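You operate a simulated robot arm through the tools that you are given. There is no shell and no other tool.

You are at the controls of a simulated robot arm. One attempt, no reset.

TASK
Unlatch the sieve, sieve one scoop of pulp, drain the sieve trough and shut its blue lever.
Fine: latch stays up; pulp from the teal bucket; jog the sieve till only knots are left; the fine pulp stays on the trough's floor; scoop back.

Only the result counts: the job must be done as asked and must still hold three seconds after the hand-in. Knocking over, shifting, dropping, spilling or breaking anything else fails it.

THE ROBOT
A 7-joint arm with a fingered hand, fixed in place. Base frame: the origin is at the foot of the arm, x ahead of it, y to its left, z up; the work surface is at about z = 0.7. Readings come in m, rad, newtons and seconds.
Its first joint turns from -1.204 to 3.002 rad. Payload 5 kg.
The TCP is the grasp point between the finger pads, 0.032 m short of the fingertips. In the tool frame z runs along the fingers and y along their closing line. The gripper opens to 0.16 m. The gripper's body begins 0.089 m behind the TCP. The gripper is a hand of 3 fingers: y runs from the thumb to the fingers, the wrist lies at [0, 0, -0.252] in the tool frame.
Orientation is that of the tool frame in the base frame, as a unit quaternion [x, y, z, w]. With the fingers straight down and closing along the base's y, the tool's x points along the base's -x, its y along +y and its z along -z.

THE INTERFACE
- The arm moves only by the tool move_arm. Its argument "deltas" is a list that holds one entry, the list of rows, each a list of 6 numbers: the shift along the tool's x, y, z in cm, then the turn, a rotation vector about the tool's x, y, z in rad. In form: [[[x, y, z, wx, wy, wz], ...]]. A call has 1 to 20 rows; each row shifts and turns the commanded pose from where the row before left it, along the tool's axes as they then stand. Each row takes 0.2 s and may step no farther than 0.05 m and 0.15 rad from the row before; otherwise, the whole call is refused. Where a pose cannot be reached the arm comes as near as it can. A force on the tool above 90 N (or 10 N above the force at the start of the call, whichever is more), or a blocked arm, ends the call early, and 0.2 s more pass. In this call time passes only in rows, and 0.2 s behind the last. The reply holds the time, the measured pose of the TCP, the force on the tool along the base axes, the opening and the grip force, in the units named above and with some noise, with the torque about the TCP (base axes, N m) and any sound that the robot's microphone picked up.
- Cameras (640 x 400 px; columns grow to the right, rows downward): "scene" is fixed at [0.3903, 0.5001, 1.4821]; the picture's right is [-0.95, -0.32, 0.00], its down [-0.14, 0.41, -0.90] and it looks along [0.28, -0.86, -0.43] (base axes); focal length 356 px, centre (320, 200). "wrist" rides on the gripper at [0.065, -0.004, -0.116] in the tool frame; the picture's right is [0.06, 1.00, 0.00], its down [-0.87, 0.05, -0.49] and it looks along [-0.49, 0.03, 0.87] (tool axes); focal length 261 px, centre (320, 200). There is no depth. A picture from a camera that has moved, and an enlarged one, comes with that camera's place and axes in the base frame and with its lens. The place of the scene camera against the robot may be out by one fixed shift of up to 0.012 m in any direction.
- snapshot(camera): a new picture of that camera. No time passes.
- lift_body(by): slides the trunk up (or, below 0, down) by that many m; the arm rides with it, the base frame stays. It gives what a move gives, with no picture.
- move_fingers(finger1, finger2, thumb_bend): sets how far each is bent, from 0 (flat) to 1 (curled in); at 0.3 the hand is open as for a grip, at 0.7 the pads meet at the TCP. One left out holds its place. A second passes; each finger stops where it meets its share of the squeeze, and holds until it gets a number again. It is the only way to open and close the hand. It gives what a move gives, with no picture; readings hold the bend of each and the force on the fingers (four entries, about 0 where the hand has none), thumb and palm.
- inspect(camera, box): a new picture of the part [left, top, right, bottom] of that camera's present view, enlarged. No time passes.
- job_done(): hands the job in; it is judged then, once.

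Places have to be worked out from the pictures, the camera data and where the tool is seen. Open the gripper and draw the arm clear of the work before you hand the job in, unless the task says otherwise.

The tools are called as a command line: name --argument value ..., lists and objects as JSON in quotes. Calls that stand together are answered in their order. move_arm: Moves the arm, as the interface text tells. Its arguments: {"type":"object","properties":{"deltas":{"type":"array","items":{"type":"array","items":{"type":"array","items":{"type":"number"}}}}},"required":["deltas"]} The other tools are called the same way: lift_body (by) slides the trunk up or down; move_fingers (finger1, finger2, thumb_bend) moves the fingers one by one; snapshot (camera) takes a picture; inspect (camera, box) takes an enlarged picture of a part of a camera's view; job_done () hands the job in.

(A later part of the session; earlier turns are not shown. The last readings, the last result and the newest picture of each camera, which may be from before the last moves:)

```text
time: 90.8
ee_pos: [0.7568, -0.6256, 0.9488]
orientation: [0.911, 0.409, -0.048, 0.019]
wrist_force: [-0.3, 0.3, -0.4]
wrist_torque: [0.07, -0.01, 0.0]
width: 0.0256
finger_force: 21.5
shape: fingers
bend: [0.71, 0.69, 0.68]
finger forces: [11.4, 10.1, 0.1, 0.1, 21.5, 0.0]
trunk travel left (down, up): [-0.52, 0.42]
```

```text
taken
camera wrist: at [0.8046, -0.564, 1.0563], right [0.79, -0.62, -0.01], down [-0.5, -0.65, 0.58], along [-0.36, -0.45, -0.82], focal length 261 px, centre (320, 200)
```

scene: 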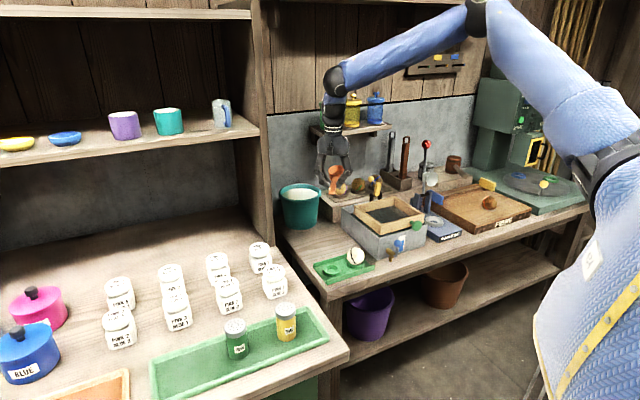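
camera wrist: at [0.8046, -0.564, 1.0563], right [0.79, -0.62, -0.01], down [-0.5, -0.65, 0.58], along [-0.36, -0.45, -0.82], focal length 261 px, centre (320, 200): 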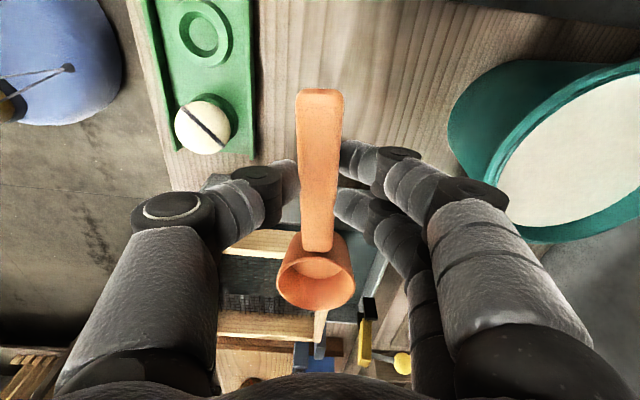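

I move outward gently to bring the cup above the bucket.

move_arm --deltas '[[[0.17, 1.0, 0, 0, 0, 0], [0.33, 1.95, -0.04, 0, 0, 0], [0.33, 1.95, -0.04, 0, 0, 0], [0.33, 1.95, -0.04, 0, 0, 0], [0.33, 1.95, -0.04, 0, 0, 0], [0.33, 1.95, -0.04, 0, 0, 0], [0.33, 1.95, -0.04, 0, 0, 0], [0.33, 1.95, -0.04, 0, 0, 0], [0.33, 1.95, -0.04, 0, 0, 0], [0.33, 1.95, -0.04, 0, 0, 0], [0.33, 1.95, -0.04, 0, 0, 0], [0.2, 1.2, 0, 0, 0, 0]]]'

snapshot --camera "wrist"

snapshot --camera "scene"

```text
time: 93.4
ee_pos: [0.9064, -0.7192, 0.9499]
orientation: [0.911, 0.41, -0.046, 0.02]
wrist_force: [1.0, 0.3, -1.0]
wrist_torque: [0.06, -0.09, 0.03]
width: 0.0257
finger_force: 21.2
shape: fingers
bend: [0.71, 0.69, 0.68]
finger forces: [11.4, 9.7, 0.0, 0.0, 21.0, 0.1]
out of reach, approached as far as the arm can: row 10, 11, 12
trunk travel left (down, up): [-0.52, 0.42]
```

```text
taken
camera wrist: at [0.9537, -0.658, 1.0564], right [0.79, -0.62, -0.01], down [-0.5, -0.65, 0.58], along [-0.36, -0.45, -0.82], focal length 261 px, centre (320, 200)
```

wrist: 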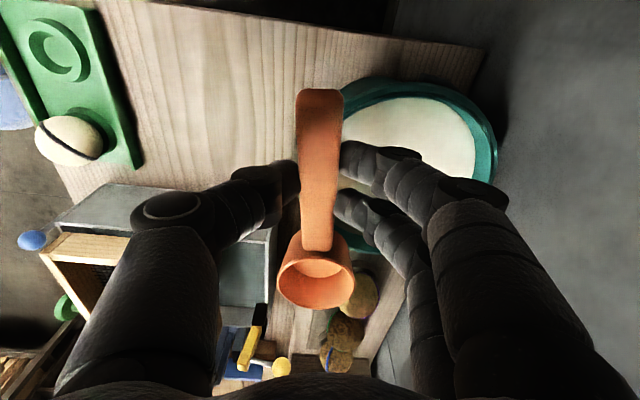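

```text
taken
```

scene: 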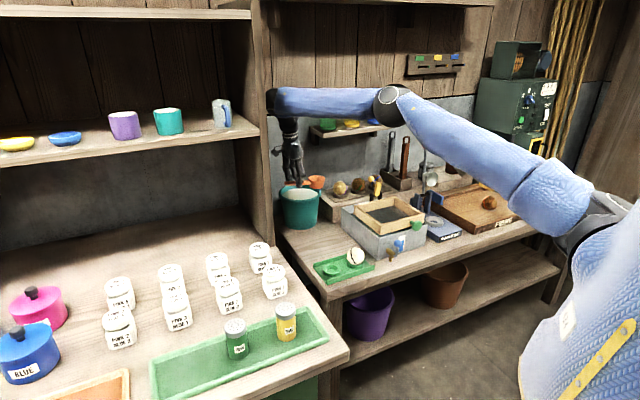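

At this height the arm is short by about 4 cm, but the limit widens lower down. The cup's bottom is at about 0.90, so I come down 4.5 cm (still above the rim) and then move on outward.

move_arm --deltas '[[[0.1, 0, 1.0, 0, 0, 0], [0.15, 0, 1.5, 0, 0, 0], [0.2, 0, 2.0, 0, 0, 0], [0.2, 1.0, 0, 0, 0, 0], [0.2, 1.3, 0, 0, 0, 0], [0.2, 1.3, 0, 0, 0, 0], [0.15, 0.8, 0, 0, 0, 0]]]'

snapshot --camera "wrist"

inspect --camera "scene" --box '[260, 130, 356, 190]'

```text
time: 95.0
ee_pos: [0.91, -0.7273, 0.9017]
orientation: [0.911, 0.41, -0.045, 0.021]
wrist_force: [0.0, 0.6, 0.8]
wrist_torque: [0.04, 0.08, -0.02]
width: 0.0257
finger_force: 22.0
shape: fingers
bend: [0.71, 0.7, 0.68]
finger forces: [10.7, 10.9, 0.0, 0.1, 22.1, 0.0]
out of reach, approached as far as the arm can: row 4, 5, 6, 7
trunk travel left (down, up): [-0.52, 0.42]
```

```text
taken
camera wrist: at [0.9572, -0.6682, 1.01], right [0.79, -0.62, -0.01], down [-0.5, -0.65, 0.58], along [-0.36, -0.45, -0.82], focal length 261 px, centre (320, 200)
```

wrist: 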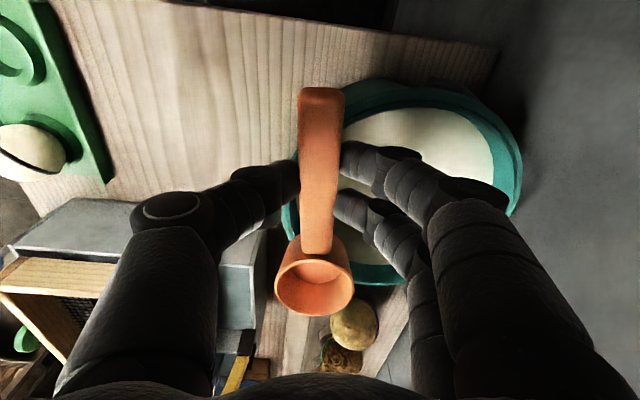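

```text
6.67 times, centred on (308, 160) of scene
camera zoom: at [0.3903, 0.5001, 1.4821], right [-0.95, -0.32, 0.0], down [-0.14, 0.41, -0.9], along [0.28, -0.86, -0.43], focal length 2370 px, centre (400, 467)
```

zoom: 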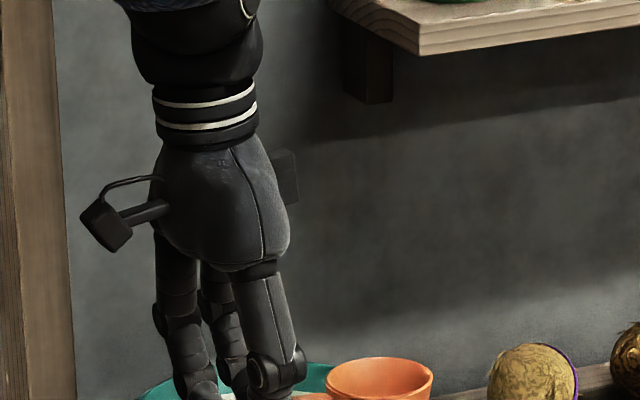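

The sideways lean costs reach. If I roll the hand about the handle by about 11° so the fingers point outward, the wrist comes back into reach and the cup tips only slightly. I roll slowly, then continue outward above the rim.

move_arm --deltas '[[[0, 0, 0, -0.05, 0, 0], [0, 0, 0, -0.05, 0, 0], [0, 0, 0, -0.05, 0, 0], [0, 0, 0, -0.05, 0, 0], [0.3, 0.5, 0.1, 0, 0, 0], [0.3, 1.0, 0.19, 0, 0, 0], [0.3, 1.0, 0.19, 0, 0, 0], [0.2, 0.9, 0.17, 0, 0, 0]]]'

snapshot --camera "wrist"

inspect --camera "scene" --box '[260, 150, 356, 210]'

```text
time: 96.8
ee_pos: [0.9436, -0.7458, 0.9003]
orientation: [0.904, 0.412, -0.007, 0.111]
wrist_force: [-0.6, 0.0, -0.4]
wrist_torque: [0.07, -0.03, 0.02]
width: 0.026
finger_force: 21.5
shape: fingers
bend: [0.71, 0.7, 0.68]
finger forces: [11.6, 9.8, 0.0, 0.0, 21.6, 0.1]
trunk travel left (down, up): [-0.52, 0.42]
```

```text
taken
camera wrist: at [0.9737, -0.6705, 1.0057], right [0.79, -0.59, 0.19], down [-0.57, -0.58, 0.58], along [-0.23, -0.56, -0.79], focal length 261 px, centre (320, 200)
```

wrist: 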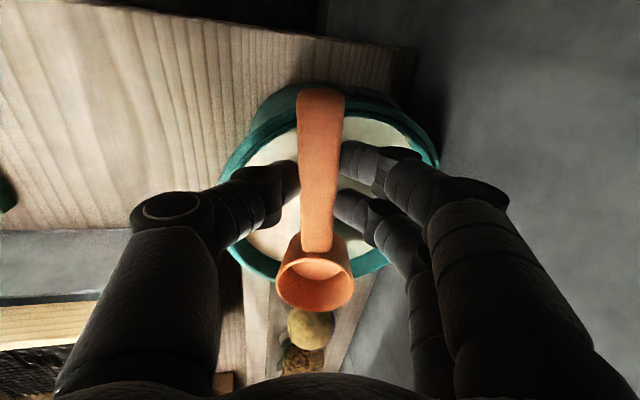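

```text
6.67 times, centred on (308, 180) of scene
camera zoom: at [0.3903, 0.5001, 1.4821], right [-0.95, -0.32, 0.0], down [-0.14, 0.41, -0.9], along [0.28, -0.86, -0.43], focal length 2370 px, centre (400, 333)
```

zoom: 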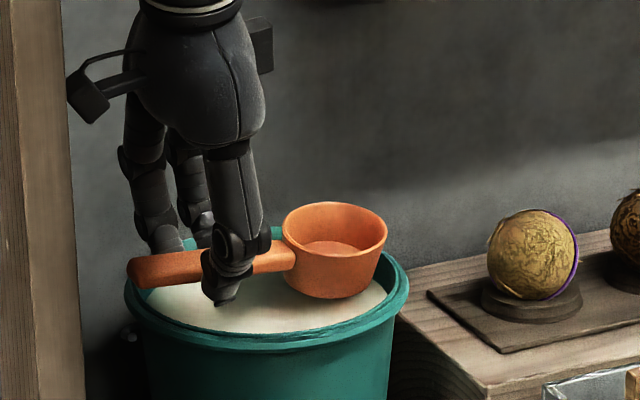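

It reached: the cup is inside the rim outline, roughly 4.5 cm from the bucket's centre and about 5 cm above the pulp. I now pitch the cup down by 30° while easing toward the dip position.

move_arm --deltas '[[[-0.1, 0.07, 0.1, 0, 0.075, 0], [-0.1, 0.07, 0.15, 0, 0.075, 0], [-0.15, 0.07, 0.15, 0, 0.075, 0], [-0.2, 0.07, 0.2, 0, 0.075, 0], [-0.25, 0.07, 0.2, 0, 0.075, 0], [-0.25, 0.07, 0.2, 0, 0.075, 0], [-0.25, 0.07, 0.2, 0, 0.075, 0]]]'

snapshot --camera "wrist"

inspect --camera "scene" --box '[260, 150, 356, 210]'

```text
time: 98.4
ee_pos: [0.9412, -0.7581, 0.8888]
orientation: [0.875, 0.427, 0.229, -0.001]
wrist_force: [0.2, 0.6, -0.6]
wrist_torque: [0.04, 0.0, -0.03]
width: 0.0258
finger_force: 21.6
shape: fingers
bend: [0.71, 0.7, 0.68]
finger forces: [11.7, 9.5, 0.0, 0.1, 21.6, 0.0]
trunk travel left (down, up): [-0.52, 0.42]
```

```text
taken
camera wrist: at [0.9265, -0.7292, 1.0162], right [0.78, -0.59, 0.22], down [-0.62, -0.78, 0.1], along [0.11, -0.21, -0.97], focal length 261 px, centre (320, 200)
```

wrist: 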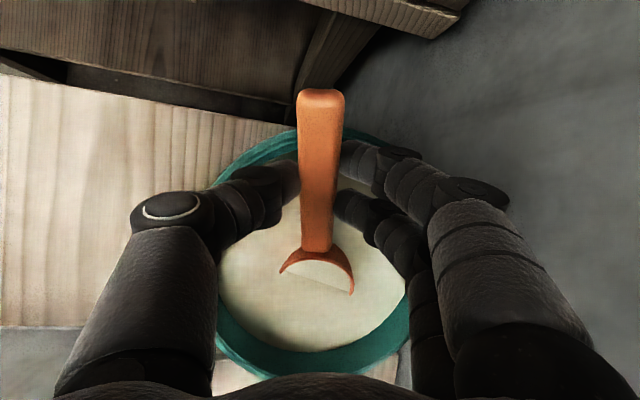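

```text
6.67 times, centred on (308, 180) of scene
camera zoom: at [0.3903, 0.5001, 1.4821], right [-0.95, -0.32, 0.0], down [-0.14, 0.41, -0.9], along [0.28, -0.86, -0.43], focal length 2370 px, centre (400, 333)
```

zoom: 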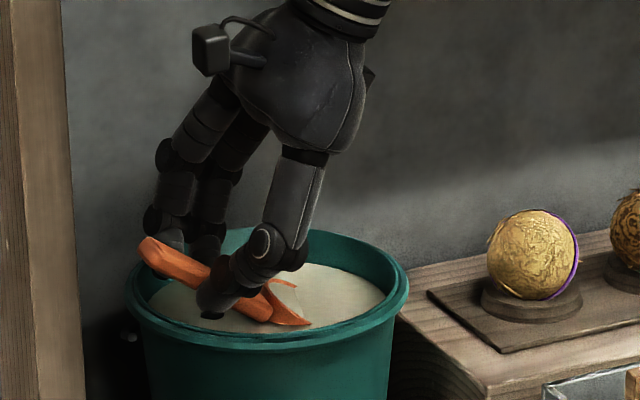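

The cup's lip is already in the pulp, near the middle of the bucket. I lower 2 cm more in small steps to submerge it.

move_arm --deltas '[[[-0.3, -0.14, 0.66, 0, 0, 0], [-0.3, -0.14, 0.66, 0, 0, 0], [-0.25, -0.12, 0.55, 0, 0, 0]]]'

snapshot --camera "wrist"

inspect --camera "scene" --box '[260, 150, 356, 210]'

```text
time: 99.2
ee_pos: [0.9425, -0.7574, 0.8673]
orientation: [0.875, 0.427, 0.228, -0.001]
wrist_force: [-0.4, 0.0, -1.0]
wrist_torque: [0.07, -0.04, 0.0]
width: 0.0255
finger_force: 21.1
shape: fingers
bend: [0.71, 0.7, 0.68]
finger forces: [11.7, 9.4, 0.0, 0.1, 21.7, 0.0]
trunk travel left (down, up): [-0.52, 0.42]
```

```text
taken
camera wrist: at [0.927, -0.7293, 0.9948], right [0.78, -0.59, 0.22], down [-0.62, -0.78, 0.1], along [0.11, -0.21, -0.97], focal length 261 px, centre (320, 200)
```

wrist: 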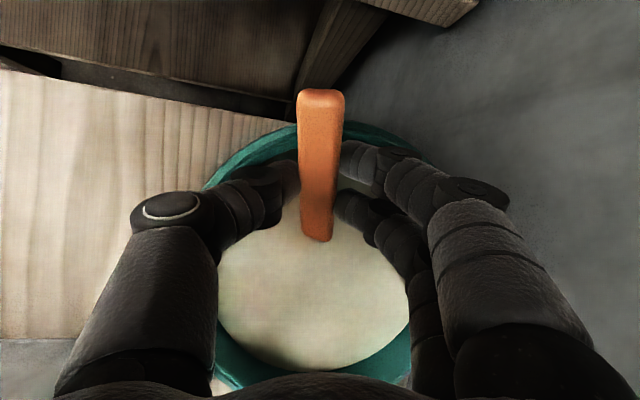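

```text
6.67 times, centred on (308, 180) of scene
camera zoom: at [0.3903, 0.5001, 1.4821], right [-0.95, -0.32, 0.0], down [-0.14, 0.41, -0.9], along [0.28, -0.86, -0.43], focal length 2370 px, centre (400, 333)
```

zoom: 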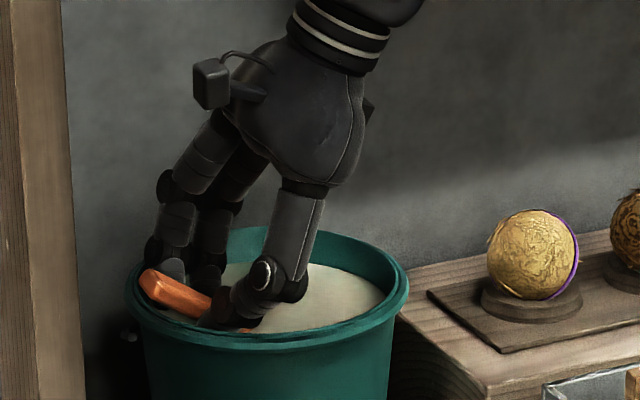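

The cup is completely under. I now level the scoop while rising gently, so that it comes up full and the handle stays clear of the rim.

move_arm --deltas '[[[0.3, 0.06, -0.19, 0, -0.057, 0], [0.29, 0.06, -0.21, 0, -0.057, 0], [0.28, 0.06, -0.22, 0, -0.057, 0], [0.31, 0.1, -0.43, 0, -0.057, 0], [0.29, 0.1, -0.45, 0, -0.057, 0], [0.26, 0.1, -0.46, 0, -0.057, 0], [0.23, 0.1, -0.48, 0, -0.057, 0], [0.2, 0.1, -0.49, 0, -0.057, 0], [0.18, 0.1, -0.5, 0, -0.057, 0]]]'

snapshot --camera "wrist"

inspect --camera "scene" --box '[260, 150, 356, 210]'

```text
time: 101.2
ee_pos: [0.9542, -0.7455, 0.9046]
orientation: [0.904, 0.413, -0.001, 0.108]
wrist_force: [0.2, 0.1, -0.9]
wrist_torque: [0.1, -0.04, -0.01]
width: 0.0257
finger_force: 20.9
shape: fingers
bend: [0.71, 0.7, 0.68]
finger forces: [12.0, 9.3, 0.0, 0.0, 21.4, 0.0]
trunk travel left (down, up): [-0.52, 0.42]
```

```text
taken
camera wrist: at [0.983, -0.6706, 1.0118], right [0.79, -0.59, 0.19], down [-0.57, -0.59, 0.57], along [-0.23, -0.56, -0.8], focal length 261 px, centre (320, 200)
```

wrist: 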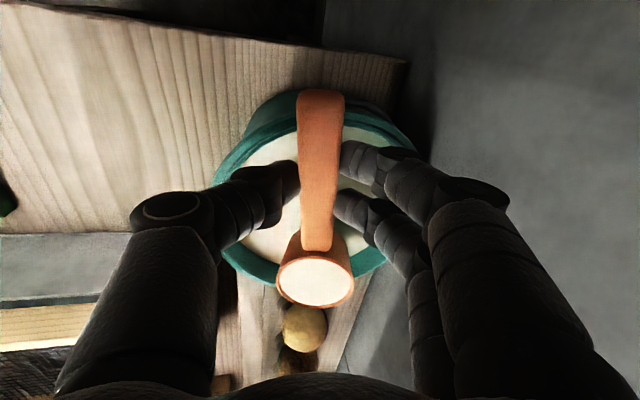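

```text
6.67 times, centred on (308, 180) of scene
camera zoom: at [0.3903, 0.5001, 1.4821], right [-0.95, -0.32, 0.0], down [-0.14, 0.41, -0.9], along [0.28, -0.86, -0.43], focal length 2370 px, centre (400, 333)
```

zoom: 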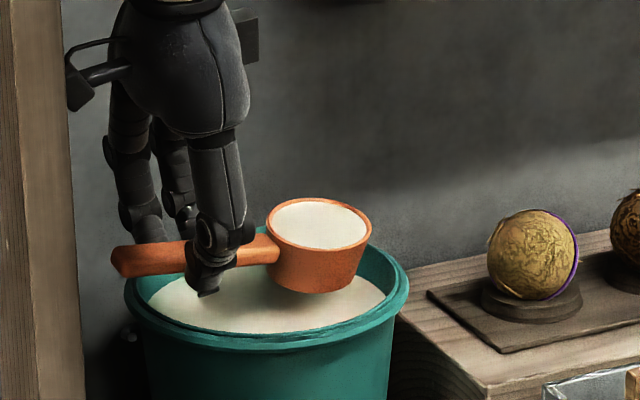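

The scoop came up full of pulp and is level in pitch. I lift it straight up, then move inward slowly before levelling the roll.

move_arm --deltas '[[[-0.05, 0.1, -0.5, 0, 0, 0], [-0.08, 0.16, -0.8, 0, 0, 0], [-0.1, 0.2, -1.0, 0, 0, 0], [-0.1, 0.2, -1.0, 0, 0, 0], [-0.1, 0.2, -1.0, 0, 0, 0], [-0.07, 0.15, -0.7, 0, 0, 0], [0, -0.4, -0.08, 0, 0, 0], [0.05, -0.8, -0.16, 0, 0, 0], [0.07, -1.2, -0.23, 0, 0, 0], [0.09, -1.5, -0.29, 0, 0, 0], [0.09, -1.5, -0.29, 0, 0, 0], [0.09, -1.5, -0.29, 0, 0, 0], [0.09, -1.5, -0.29, 0, 0, 0], [0.09, -1.5, -0.29, 0, 0, 0], [0.09, -1.5, -0.29, 0, 0, 0], [0.05, -1.0, -0.2, 0, 0, 0], [0, -0.5, -0.1, 0, 0, 0]]]'

snapshot --camera "wrist"

inspect --camera "scene" --box '[260, 130, 388, 210]'

```text
time: 104.8
ee_pos: [0.8586, -0.6531, 0.9557]
orientation: [0.905, 0.412, -0.001, 0.107]
wrist_force: [0.0, 0.8, -1.5]
wrist_torque: [0.12, -0.02, 0.0]
width: 0.0258
finger_force: 21.2
shape: fingers
bend: [0.71, 0.7, 0.68]
finger forces: [12.0, 9.3, 0.0, 0.1, 21.3, 0.0]
trunk travel left (down, up): [-0.52, 0.42]
```

```text
taken
camera wrist: at [0.8885, -0.578, 1.0617], right [0.79, -0.59, 0.19], down [-0.57, -0.59, 0.57], along [-0.23, -0.56, -0.8], focal length 261 px, centre (320, 200)
```

wrist: 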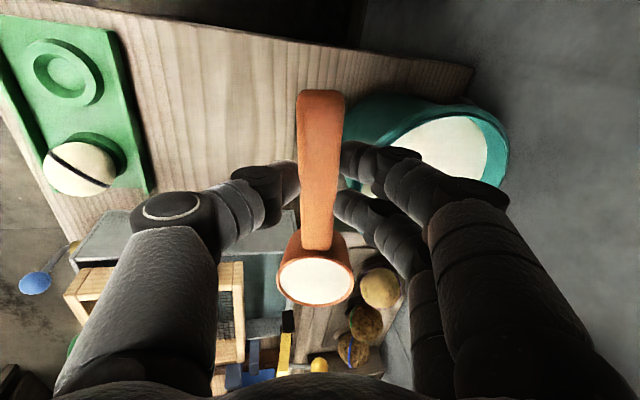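

```text
5.00 times, centred on (324, 170) of scene
camera zoom: at [0.3903, 0.5001, 1.4821], right [-0.95, -0.32, 0.0], down [-0.14, 0.41, -0.9], along [0.28, -0.86, -0.43], focal length 1778 px, centre (300, 350)
```

zoom: 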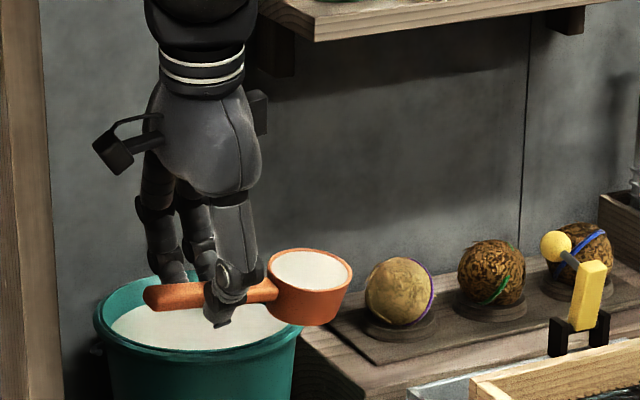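

The pulp is steady in the cup. I carry it slowly over to the sieve, aiming the cup at the mesh with the hand just to the right of the trough.

move_arm --deltas '[[[-0.48, -0.46, -0.05, 0, 0, 0], [-0.85, -0.81, -0.08, 0, 0, 0], [-1.21, -1.153, -0.116, 0, 0, 0], [-1.21, -1.153, -0.116, 0, 0, 0], [-1.21, -1.153, -0.116, 0, 0, 0], [-1.21, -1.153, -0.116, 0, 0, 0], [-1.21, -1.153, -0.116, 0, 0, 0], [-1.21, -1.153, -0.116, 0, 0, 0], [-1.21, -1.153, -0.116, 0, 0, 0], [-1.21, -1.153, -0.116, 0, 0, 0], [-1.21, -1.153, -0.116, 0, 0, 0], [-1.21, -1.153, -0.116, 0, 0, 0], [-1.21, -1.153, -0.116, 0, 0, 0], [-1.21, -1.153, -0.116, 0, 0, 0], [-1.21, -1.153, -0.116, 0, 0, 0], [-0.85, -0.81, -0.08, 0, 0, 0], [-0.48, -0.46, -0.05, 0, 0, 0]]]'

snapshot --camera "wrist"

inspect --camera "scene" --box '[320, 150, 448, 230]'

```text
time: 108.4
ee_pos: [0.6051, -0.6762, 0.9588]
orientation: [0.904, 0.413, -0.001, 0.107]
wrist_force: [-0.6, 0.1, -1.5]
wrist_torque: [0.1, -0.08, 0.02]
width: 0.0259
finger_force: 20.4
shape: fingers
bend: [0.71, 0.7, 0.68]
finger forces: [11.9, 9.1, 0.1, 0.1, 21.4, 0.0]
trunk travel left (down, up): [-0.52, 0.42]
```

```text
taken
camera wrist: at [0.6347, -0.6011, 1.0635], right [0.79, -0.59, 0.19], down [-0.57, -0.59, 0.57], along [-0.22, -0.56, -0.8], focal length 261 px, centre (320, 200)
```

wrist: 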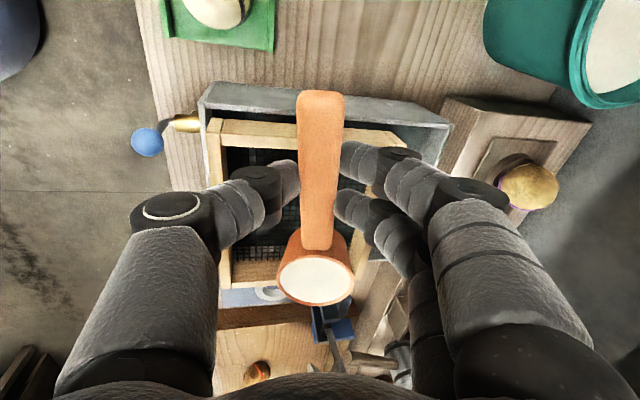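

```text
5.00 times, centred on (384, 190) of scene
camera zoom: at [0.3903, 0.5001, 1.4821], right [-0.95, -0.32, 0.0], down [-0.14, 0.41, -0.9], along [0.28, -0.86, -0.43], focal length 1778 px, centre (0, 250)
```

zoom: 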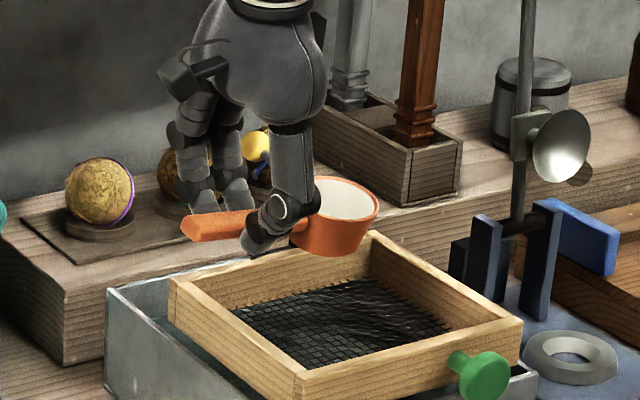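

The cup hangs over the mesh, inside the frame, with the hand over its right edge. I begin rolling the scoop about the handle so the cup tips inward over the mesh, and check partway.

move_arm --deltas '[[[0, 0, 0, -0.1, 0, 0], [0, 0, 0, -0.1, 0, 0], [0, 0, 0, -0.1, 0, 0], [0, 0, 0, -0.1, 0, 0], [0, 0, 0, -0.1, 0, 0], [0, 0, 0, -0.1, 0, 0]]]'

snapshot --camera "wrist"

inspect --camera "scene" --box '[320, 150, 448, 230]'

```text
time: 109.8
ee_pos: [0.6061, -0.6767, 0.9576]
orientation: [0.832, 0.395, 0.122, 0.371]
wrist_force: [-0.3, 0.4, -1.5]
wrist_torque: [0.13, -0.03, 0.0]
width: 0.026
finger_force: 21.1
shape: fingers
bend: [0.71, 0.7, 0.68]
finger forces: [12.1, 8.5, 0.1, 0.0, 21.4, 0.0]
trunk travel left (down, up): [-0.52, 0.42]
```

```text
taken
camera wrist: at [0.5892, -0.5646, 1.0288], right [0.61, -0.37, 0.7], down [-0.78, -0.42, 0.46], along [0.12, -0.83, -0.54], focal length 261 px, centre (320, 200)
```

wrist: 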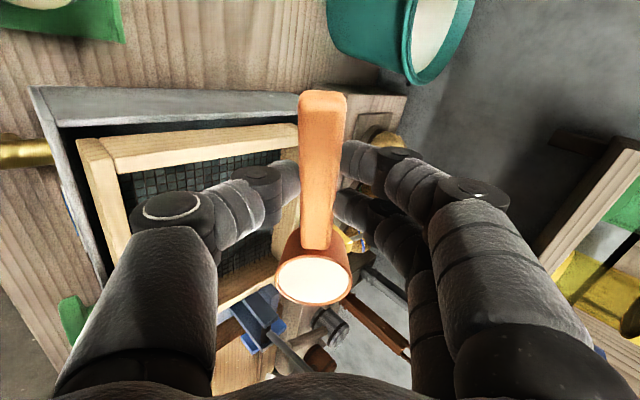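

```text
5.00 times, centred on (384, 190) of scene
camera zoom: at [0.3903, 0.5001, 1.4821], right [-0.95, -0.32, 0.0], down [-0.14, 0.41, -0.9], along [0.28, -0.86, -0.43], focal length 1778 px, centre (0, 250)
```

zoom: 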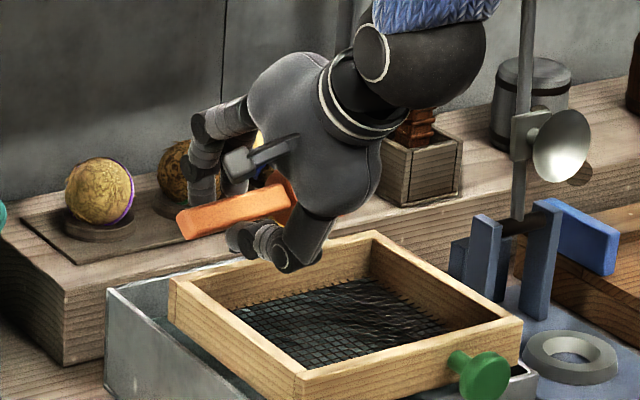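

At 45° the pulp still holds. I raise 2 cm so that the thumb's knuckle clears the frame, then keep rolling to about 75°.

move_arm --deltas '[[[-0.09, 0.72, -0.7, 0, 0, 0], [-0.09, 0.72, -0.7, 0, 0, 0], [0, 0, 0, -0.1, 0, 0], [0, 0, 0, -0.1, 0, 0], [0, 0, 0, -0.1, 0, 0], [0, 0, 0, -0.1, 0, 0], [0, 0, 0, -0.1, 0, 0]]]'

snapshot --camera "wrist"

inspect --camera "scene" --box '[320, 150, 448, 230]'

```text
time: 111.4
ee_pos: [0.5908, -0.6943, 0.9799]
orientation: [0.714, 0.352, 0.216, 0.566]
wrist_force: [0.0, 0.4, -0.2]
wrist_torque: [0.09, -0.03, 0.02]
width: 0.0263
finger_force: 21.2
shape: fingers
bend: [0.71, 0.7, 0.68]
finger forces: [10.9, 9.5, 0.0, 0.0, 21.3, 0.1]
out of reach, approached as far as the arm can: row 4
trunk travel left (down, up): [-0.52, 0.42]
```

```text
taken
camera wrist: at [0.549, -0.569, 1.0009], right [0.3, -0.07, 0.95], down [-0.91, -0.33, 0.26], along [0.3, -0.94, -0.16], focal length 261 px, centre (320, 200)
```

wrist: 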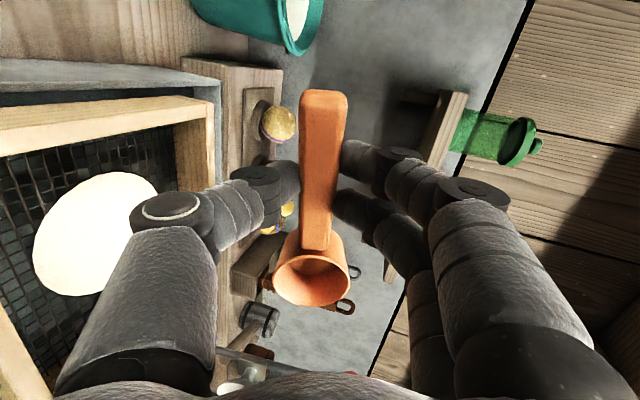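

```text
5.00 times, centred on (384, 190) of scene
camera zoom: at [0.3903, 0.5001, 1.4821], right [-0.95, -0.32, 0.0], down [-0.14, 0.41, -0.9], along [0.28, -0.86, -0.43], focal length 1778 px, centre (0, 250)
```

zoom: 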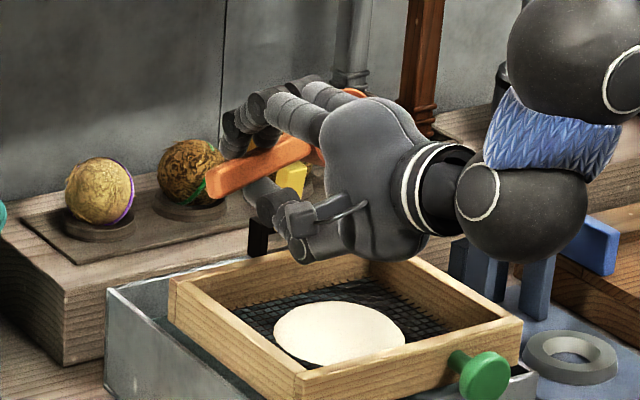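

The pulp is on the mesh as a white patch and the cup is empty. I roll the hand back upright, still over the sieve.

move_arm --deltas '[[[0, 0, 0, 0.1, 0, 0], [0, 0, 0, 0.1, 0, 0], [0, 0, 0, 0.1, 0, 0], [0, 0, 0, 0.1, 0, 0], [0, 0, 0, 0.1, 0, 0], [0, 0, 0, 0.1, 0, 0], [0, 0, 0, 0.1, 0, 0], [0, 0, 0, 0.1, 0, 0], [0, 0, 0, 0.1, 0, 0], [0, 0, 0, 0.1, 0, 0], [0, 0, 0, 0.1, 0, 0], [0, 0, 0, 0.1, 0, 0], [0, 0, 0, 0.1, 0, 0]]]'

snapshot --camera "wrist"

inspect --camera "scene" --box '[320, 150, 448, 230]'

```text
time: 114.2
ee_pos: [0.5902, -0.6962, 0.9777]
orientation: [0.911, 0.411, -0.043, 0.015]
wrist_force: [-0.5, -0.2, -1.4]
wrist_torque: [0.1, -0.04, 0.0]
width: 0.026
finger_force: 20.9
shape: fingers
bend: [0.71, 0.7, 0.68]
finger forces: [11.0, 10.0, 0.1, 0.1, 20.8, 0.0]
trunk travel left (down, up): [-0.52, 0.42]
```

```text
taken
camera wrist: at [0.6372, -0.6357, 1.0867], right [0.79, -0.61, -0.01], down [-0.5, -0.65, 0.57], along [-0.36, -0.44, -0.82], focal length 261 px, centre (320, 200)
```

wrist: 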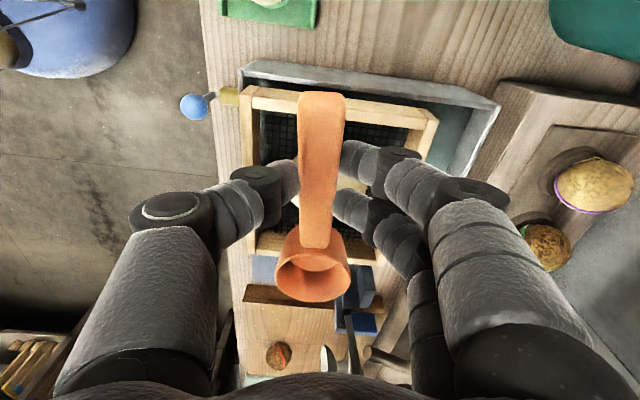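

```text
5.00 times, centred on (384, 190) of scene
camera zoom: at [0.3903, 0.5001, 1.4821], right [-0.95, -0.32, 0.0], down [-0.14, 0.41, -0.9], along [0.28, -0.86, -0.43], focal length 1778 px, centre (0, 250)
```

zoom: 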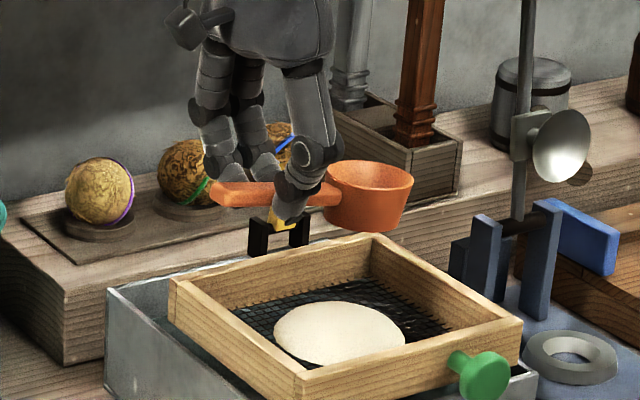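

The empty scoop is level again and the pulp patch lies on the mesh. I carry the scoop back above its place and turn the handle to its resting direction.

move_arm --deltas '[[[0.8, 0.38, 0.02, 0, 0, 0], [1.64, 0.76, 0.05, 0, 0, 0], [1.64, 0.76, 0.05, 0, 0, 0], [1.64, 0.76, 0.05, 0, 0, 0], [1.64, 0.76, 0.05, 0, 0, 0], [1.64, 0.76, 0.05, 0, 0, 0], [1.64, 0.76, 0.05, 0, 0, 0], [1.64, 0.76, 0.05, 0, 0, 0], [1.64, 0.76, 0.05, 0, 0, 0], [1.64, 0.76, 0.05, 0, 0, 0], [0.8, 0.38, 0.02, 0, 0, 0]]]'

move_arm --deltas '[[[0, 0, 0, -0.0085, 0, -0.083], [0, 0, 0, -0.0085, 0, -0.083], [0, 0, 0, -0.0085, 0, -0.083], [0, 0, 0, -0.0085, 0, -0.083], [0, 0, 0, -0.0085, 0, -0.083], [0, 0, 0, -0.0085, 0, -0.083], [0, 0, 0, -0.0085, 0, -0.083], [0, 0, 0, -0.0085, 0, -0.083], [0, 0, 0, -0.0085, 0, -0.083], [0, 0, 0, -0.0085, 0, -0.083]]]'

snapshot --camera "wrist"

```text
time: 116.6
ee_pos: [0.7539, -0.6238, 0.9583]
orientation: [0.911, 0.41, -0.043, 0.016]
wrist_force: [0.3, -0.1, -0.2]
wrist_torque: [0.03, -0.02, -0.05]
width: 0.0262
finger_force: 19.7
shape: fingers
bend: [0.71, 0.7, 0.68]
finger forces: [11.0, 10.0, 0.1, 0.0, 20.9, 0.0]
trunk travel left (down, up): [-0.52, 0.42]
```

```text
time: 118.8
ee_pos: [0.7535, -0.6248, 0.9589]
orientation: [0.666, 0.745, -0.028, 0.036]
wrist_force: [0.6, -0.1, -1.3]
wrist_torque: [0.09, 0.03, 0.03]
width: 0.0259
finger_force: 20.8
shape: fingers
bend: [0.71, 0.7, 0.68]
finger forces: [11.1, 9.9, 0.0, 0.0, 21.0, 0.0]
trunk travel left (down, up): [-0.52, 0.42]
```

```text
taken
camera wrist: at [0.7409, -0.5487, 1.067], right [0.98, 0.17, 0.0], down [0.14, -0.81, 0.57], along [0.1, -0.56, -0.82], focal length 261 px, centre (320, 200)
```

wrist: 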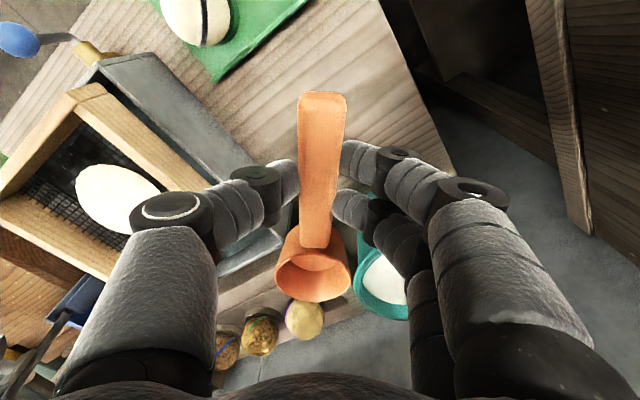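

I lower the scoop toward the bench, slowing near the end.

move_arm --deltas '[[[0.09, 0, 1.0, 0, 0, 0], [0.18, 0, 2.0, 0, 0, 0], [0.18, 0, 2.0, 0, 0, 0], [0.18, 0, 2.0, 0, 0, 0], [0.18, 0, 2.0, 0, 0, 0], [0.18, 0, 2.0, 0, 0, 0], [0.18, 0, 2.0, 0, 0, 0], [0.18, 0, 2.0, 0, 0, 0], [0.18, 0, 2.0, 0, 0, 0], [0.13, 0, 1.5, 0, 0, 0], [0.09, 0, 1.0, 0, 0, 0]]]'

inspect --camera "scene" --box '[290, 200, 370, 250]'

snapshot --camera "wrist"

```text
time: 121.2
ee_pos: [0.7552, -0.6251, 0.7629]
orientation: [0.666, 0.745, -0.029, 0.035]
wrist_force: [0.2, -0.3, 0.1]
wrist_torque: [0.03, 0.01, 0.02]
width: 0.0261
finger_force: 20.3
shape: fingers
bend: [0.71, 0.7, 0.68]
finger forces: [10.8, 10.2, 0.0, 0.0, 21.1, 0.1]
trunk travel left (down, up): [-0.52, 0.42]
```

```text
8.00 times, centred on (330, 225) of scene
camera zoom: at [0.3903, 0.5001, 1.4821], right [-0.95, -0.32, 0.0], down [-0.14, 0.41, -0.9], along [0.28, -0.86, -0.43], focal length 2844 px, centre (240, 0)
```

zoom: 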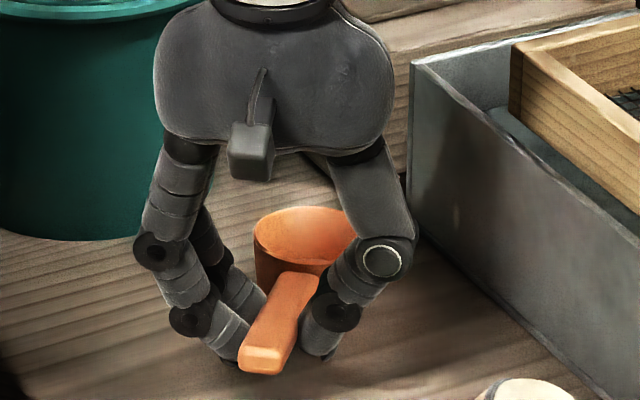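

```text
taken
camera wrist: at [0.7422, -0.549, 0.872], right [0.98, 0.17, 0.0], down [0.14, -0.81, 0.57], along [0.1, -0.56, -0.82], focal length 261 px, centre (320, 200)
```

wrist: 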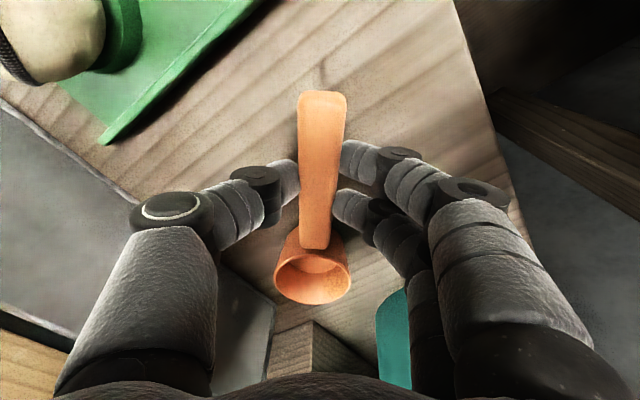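

A few millimetres remain. I lower the rest in tiny steps.

move_arm --deltas '[[[0.03, 0, 0.3, 0, 0, 0], [0.03, 0, 0.3, 0, 0, 0], [0.02, 0, 0.2, 0, 0, 0]]]'

```text
time: 122.0
ee_pos: [0.7552, -0.6243, 0.7533]
orientation: [0.666, 0.745, -0.028, 0.035]
wrist_force: [0.4, 0.6, 0.8]
wrist_torque: [-0.12, -0.01, 0.01]
width: 0.0264
finger_force: 20.9
shape: fingers
bend: [0.71, 0.7, 0.68]
finger forces: [9.3, 12.1, 0.1, 0.0, 21.0, 0.0]
trunk travel left (down, up): [-0.52, 0.42]
```

The torque sign shows the cup now rests on the bench. I release it and lift away.

move_fingers --finger1 0.55 --finger2 0.55 --thumb_bend 0.55

move_arm --deltas '[[[-0.1, 0, -1, 0, 0, 0], [-0.2, 0, -2, 0, 0, 0], [-0.4, 0, -4, 0, 0, 0], [-0.4, 0, -4, 0, 0, 0], [-0.4, 0, -4, 0, 0, 0], [-0.3, 0, -3, 0, 0, 0]]]'

snapshot --camera "wrist"

inspect --camera "scene" --box '[290, 200, 370, 250]'

inspect --camera "scene" --box '[330, 180, 458, 260]'

```text
time: 123.0
ee_pos: [0.755, -0.6242, 0.7543]
orientation: [0.666, 0.745, -0.028, 0.036]
wrist_force: [-0.3, 0.0, -0.1]
wrist_torque: [0.01, 0.0, 0.04]
width: 0.0666
finger_force: 0.0
shape: fingers
bend: [0.55, 0.55, 0.55]
finger forces: [0.0, 0.0, 0.1, 0.0, 0.0, 0.0]
trunk travel left (down, up): [-0.52, 0.42]
```

```text
time: 124.4
ee_pos: [0.7564, -0.6237, 0.9357]
orientation: [0.666, 0.745, -0.029, 0.037]
wrist_force: [0.7, 0.2, 0.3]
wrist_torque: [0.01, 0.0, 0.0]
width: 0.0665
finger_force: 0.0
shape: fingers
bend: [0.55, 0.55, 0.55]
finger forces: [0.0, 0.1, 0.0, 0.0, 0.0, 0.1]
trunk travel left (down, up): [-0.52, 0.42]
```

```text
taken
camera wrist: at [0.7419, -0.5483, 1.0446], right [0.98, 0.17, 0.0], down [0.14, -0.81, 0.57], along [0.1, -0.56, -0.82], focal length 261 px, centre (320, 200)
```

wrist: 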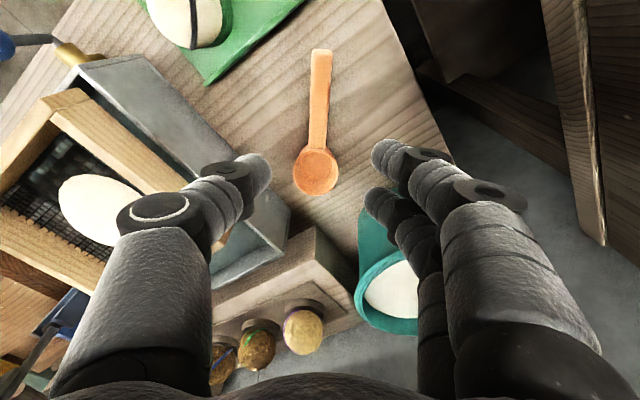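

```text
8.00 times, centred on (330, 225) of scene
camera zoom: at [0.3903, 0.5001, 1.4821], right [-0.95, -0.32, 0.0], down [-0.14, 0.41, -0.9], along [0.28, -0.86, -0.43], focal length 2844 px, centre (240, 0)
```

zoom: 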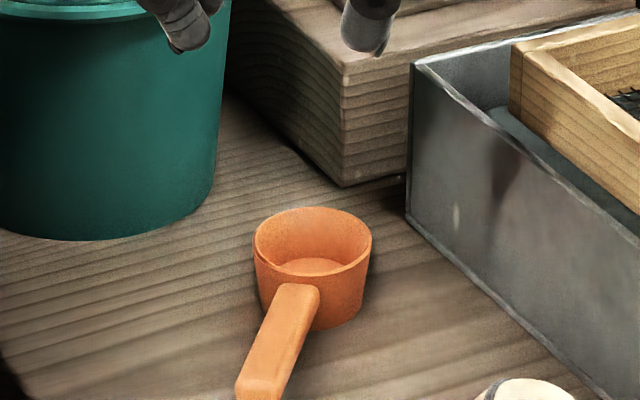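

```text
5.00 times, centred on (394, 220) of scene
camera zoom: at [0.3903, 0.5001, 1.4821], right [-0.95, -0.32, 0.0], down [-0.14, 0.41, -0.9], along [0.28, -0.86, -0.43], focal length 1778 px, centre (-50, 100)
```

zoom: 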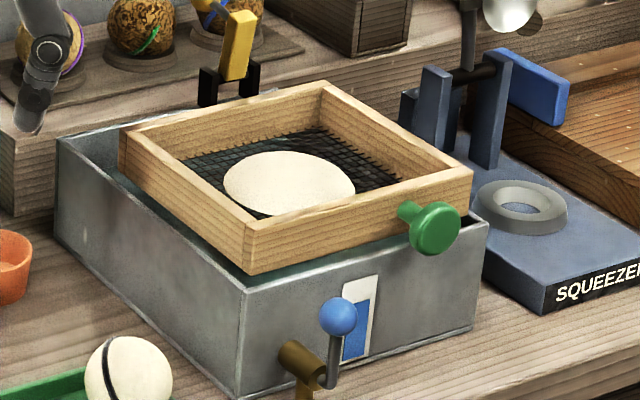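

The scoop stands back in its place, within a few mm of where it began, and the white pulp lies on the mesh. Next comes the green knob at about (0.419,-0.705,0.83), which I approach from above with the hand squared to the sieve.

move_arm --deltas '[[[-0.5, -3.81, -0.3, 0, 0.045, 0], [-0.5, -3.81, -0.16, 0, 0.045, 0], [-0.5, -3.81, 0, 0, 0, 0], [-0.5, -3.81, 0, 0, 0, 0], [-0.5, -3.81, 0, 0, 0, 0], [-0.5, -3.81, 0, 0, 0, 0], [-0.5, -3.81, 0, 0, 0, 0], [-0.5, -3.81, 0, 0, 0, 0], [-0.5, -3.81, 0, 0, 0, 0], [0, 0, 0, 0, 0, -0.113], [0, 0, 0, 0, 0, -0.113], [0, 0, 0, 0, 0, -0.113], [0, 0, 0, 0, 0, -0.113], [0, 0, 0, 0, 0, -0.113], [0, 0, 0, 0, 0, -0.113]]]'

snapshot --camera "wrist"

snapshot --camera "scene"

```text
time: 127.6
ee_pos: [0.4191, -0.7093, 0.9398]
orientation: [0.38, 0.925, 0.001, 0.002]
wrist_force: [0.5, 0.3, 0.1]
wrist_torque: [0.02, -0.01, 0.0]
width: 0.0668
finger_force: 0.1
shape: fingers
bend: [0.55, 0.55, 0.55]
finger forces: [0.1, 0.1, 0.0, 0.0, 0.0, 0.1]
trunk travel left (down, up): [-0.52, 0.42]
```

```text
taken
camera wrist: at [0.3685, -0.6649, 1.054], right [0.66, 0.75, 0.0], down [0.65, -0.57, 0.5], along [0.37, -0.32, -0.87], focal length 261 px, centre (320, 200)
```

wrist: 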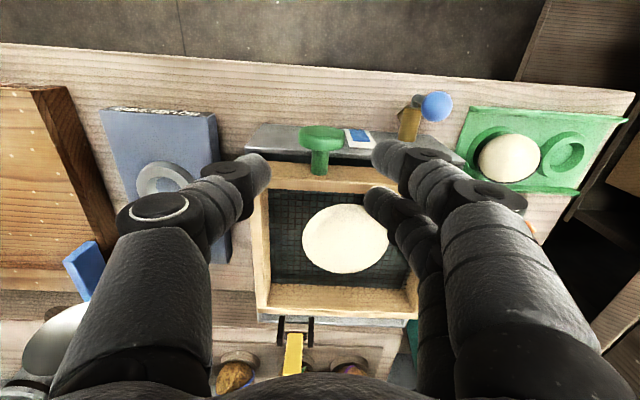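

```text
taken
```

scene: 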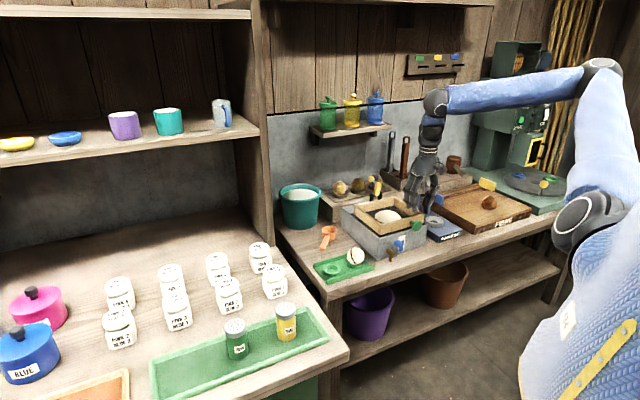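

The knob sits right below the hand. I enlarge it and the blue lever for exact placement.

inspect --camera "wrist" --box '[240, 100, 400, 200]'

inspect --camera "wrist" --box '[320, 60, 480, 160]'

inspect --camera "scene" --box '[380, 200, 444, 260]'

```text
4.00 times, centred on (320, 150) of wrist
camera zoom: at [0.3685, -0.6649, 1.054], right [0.66, 0.75, 0.0], down [0.65, -0.57, 0.5], along [0.37, -0.32, -0.87], focal length 1043 px, centre (320, 400)
```

zoom: 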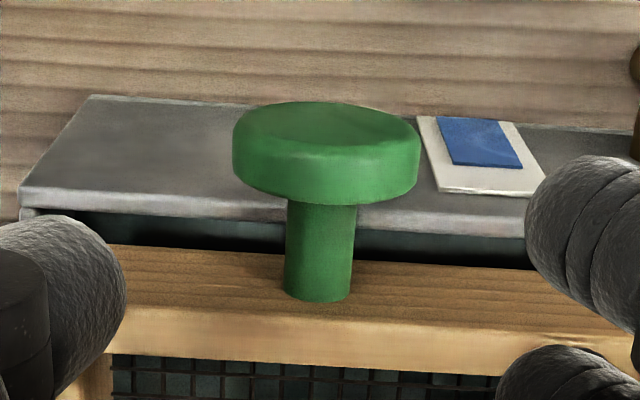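

```text
4.00 times, centred on (400, 110) of wrist
camera zoom: at [0.3685, -0.6649, 1.054], right [0.66, 0.75, 0.0], down [0.65, -0.57, 0.5], along [0.37, -0.32, -0.87], focal length 1043 px, centre (0, 560)
```

zoom: 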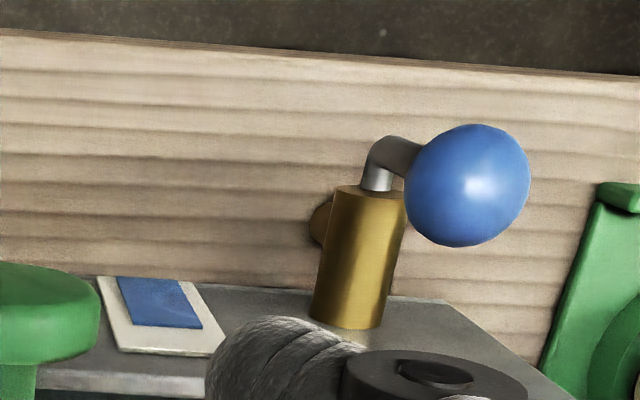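

```text
6.67 times, centred on (412, 230) of scene
camera zoom: at [0.3903, 0.5001, 1.4821], right [-0.95, -0.32, 0.0], down [-0.14, 0.41, -0.9], along [0.28, -0.86, -0.43], focal length 2370 px, centre (-293, 0)
```

zoom: 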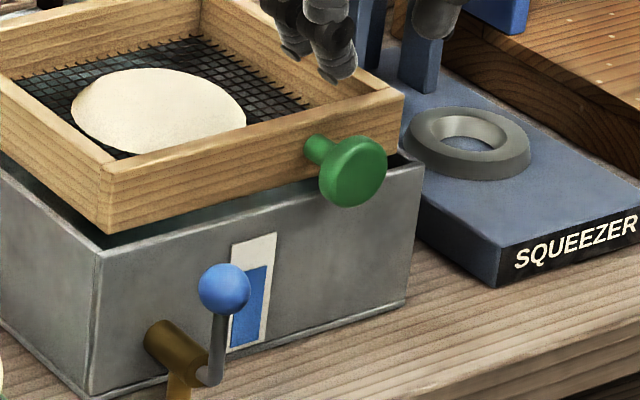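

Knob disc: centre near (0.419,-0.708), z 0.83, about 4 cm across. The hand is centred on it, so I lower with one finger in front of and one behind the disc edge, then close.

move_arm --deltas '[[[0, 0.1, 3, 0, 0, 0], [0, 0, 3, 0, 0, 0], [0, 0, 2, 0, 0, 0], [0, 0, 1, 0, 0, 0]]]'

snapshot --camera "wrist"

inspect --camera "scene" --box '[380, 190, 460, 250]'

```text
time: 128.6
ee_pos: [0.4196, -0.7076, 0.8485]
orientation: [0.381, 0.924, 0.001, 0.002]
wrist_force: [0.4, 0.7, 0.0]
wrist_torque: [-0.01, 0.0, 0.04]
width: 0.0668
finger_force: 0.2
shape: fingers
bend: [0.55, 0.55, 0.55]
finger forces: [0.1, 0.0, 0.0, 0.0, 0.1, 0.1]
trunk travel left (down, up): [-0.52, 0.42]
```

```text
taken
camera wrist: at [0.3693, -0.6636, 0.9628], right [0.66, 0.75, 0.0], down [0.65, -0.57, 0.5], along [0.37, -0.32, -0.87], focal length 261 px, centre (320, 200)
```

wrist: 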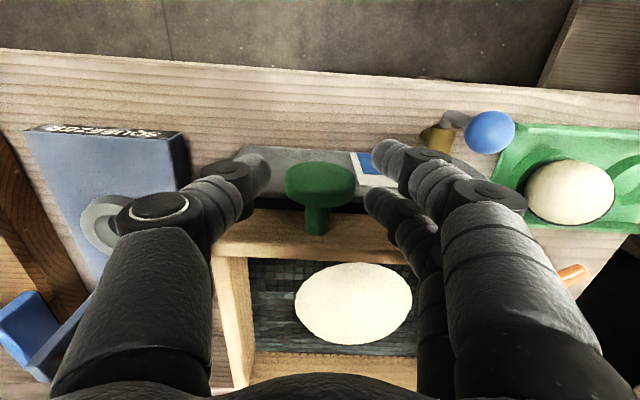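

```text
6.67 times, centred on (420, 220) of scene
camera zoom: at [0.3903, 0.5001, 1.4821], right [-0.95, -0.32, 0.0], down [-0.14, 0.41, -0.9], along [0.28, -0.86, -0.43], focal length 2370 px, centre (-347, 67)
```

zoom: 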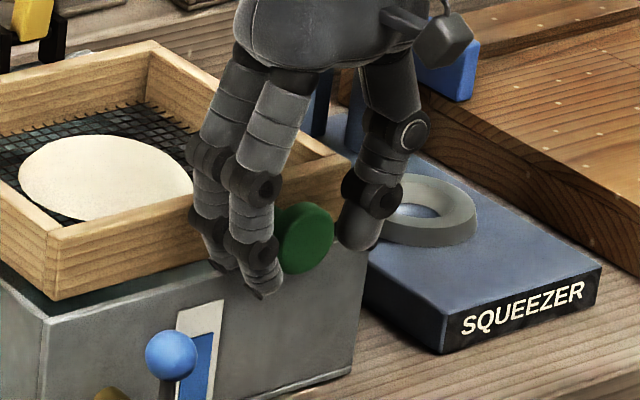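

The disc sits between thumb and fingers, with finger2 behind its rim and finger1 in front. I close on it.

move_fingers --finger1 0.72 --finger2 0.72 --thumb_bend 0.72

snapshot --camera "wrist"

inspect --camera "scene" --box '[380, 190, 460, 250]'

```text
time: 129.6
ee_pos: [0.4187, -0.7081, 0.8477]
orientation: [0.382, 0.924, 0.001, 0.002]
wrist_force: [-9.8, -7.7, -9.7]
wrist_torque: [-0.11, 0.22, -0.11]
width: 0.0222
finger_force: 12.8
shape: fingers
bend: [0.72, 0.68, 0.66]
finger forces: [0.1, 6.9, 0.0, 0.1, 18.8, 0.1]
trunk travel left (down, up): [-0.52, 0.42]
```

```text
taken
camera wrist: at [0.3685, -0.6646, 0.9624], right [0.66, 0.75, 0.0], down [0.65, -0.57, 0.49], along [0.37, -0.32, -0.87], focal length 261 px, centre (320, 200)
```

wrist: 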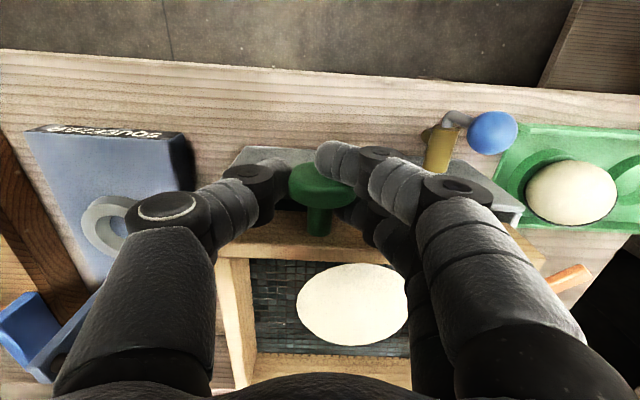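

```text
6.67 times, centred on (420, 220) of scene
camera zoom: at [0.3903, 0.5001, 1.4821], right [-0.95, -0.32, 0.0], down [-0.14, 0.41, -0.9], along [0.28, -0.86, -0.43], focal length 2370 px, centre (-347, 67)
```

zoom: 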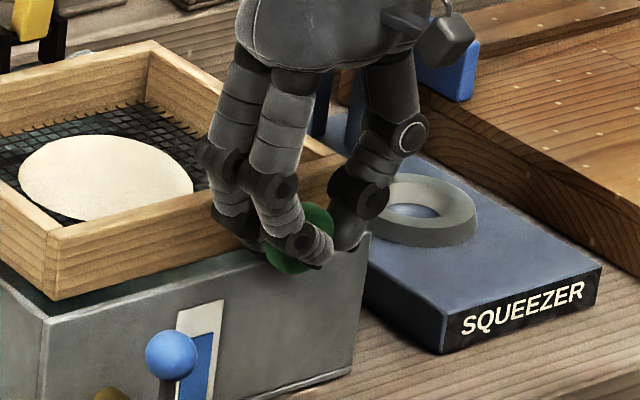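

Finger1 is in front of the disc and finger2 hooks behind it, so the knob is captured along the sliding direction. The thumb only adds side load, so I ease it off.

move_fingers --finger1 0.72 --finger2 0.67 --thumb_bend 0.6

```text
time: 130.6
ee_pos: [0.4198, -0.7069, 0.8479]
orientation: [0.381, 0.925, 0.0, 0.003]
wrist_force: [2.9, -0.4, 1.7]
wrist_torque: [0.03, -0.06, -0.04]
width: 0.0264
finger_force: 1.8
shape: fingers
bend: [0.72, 0.66, 0.6]
finger forces: [0.5, 2.8, 0.0, 0.0, 0.2, 0.0]
trunk travel left (down, up): [-0.52, 0.42]
```

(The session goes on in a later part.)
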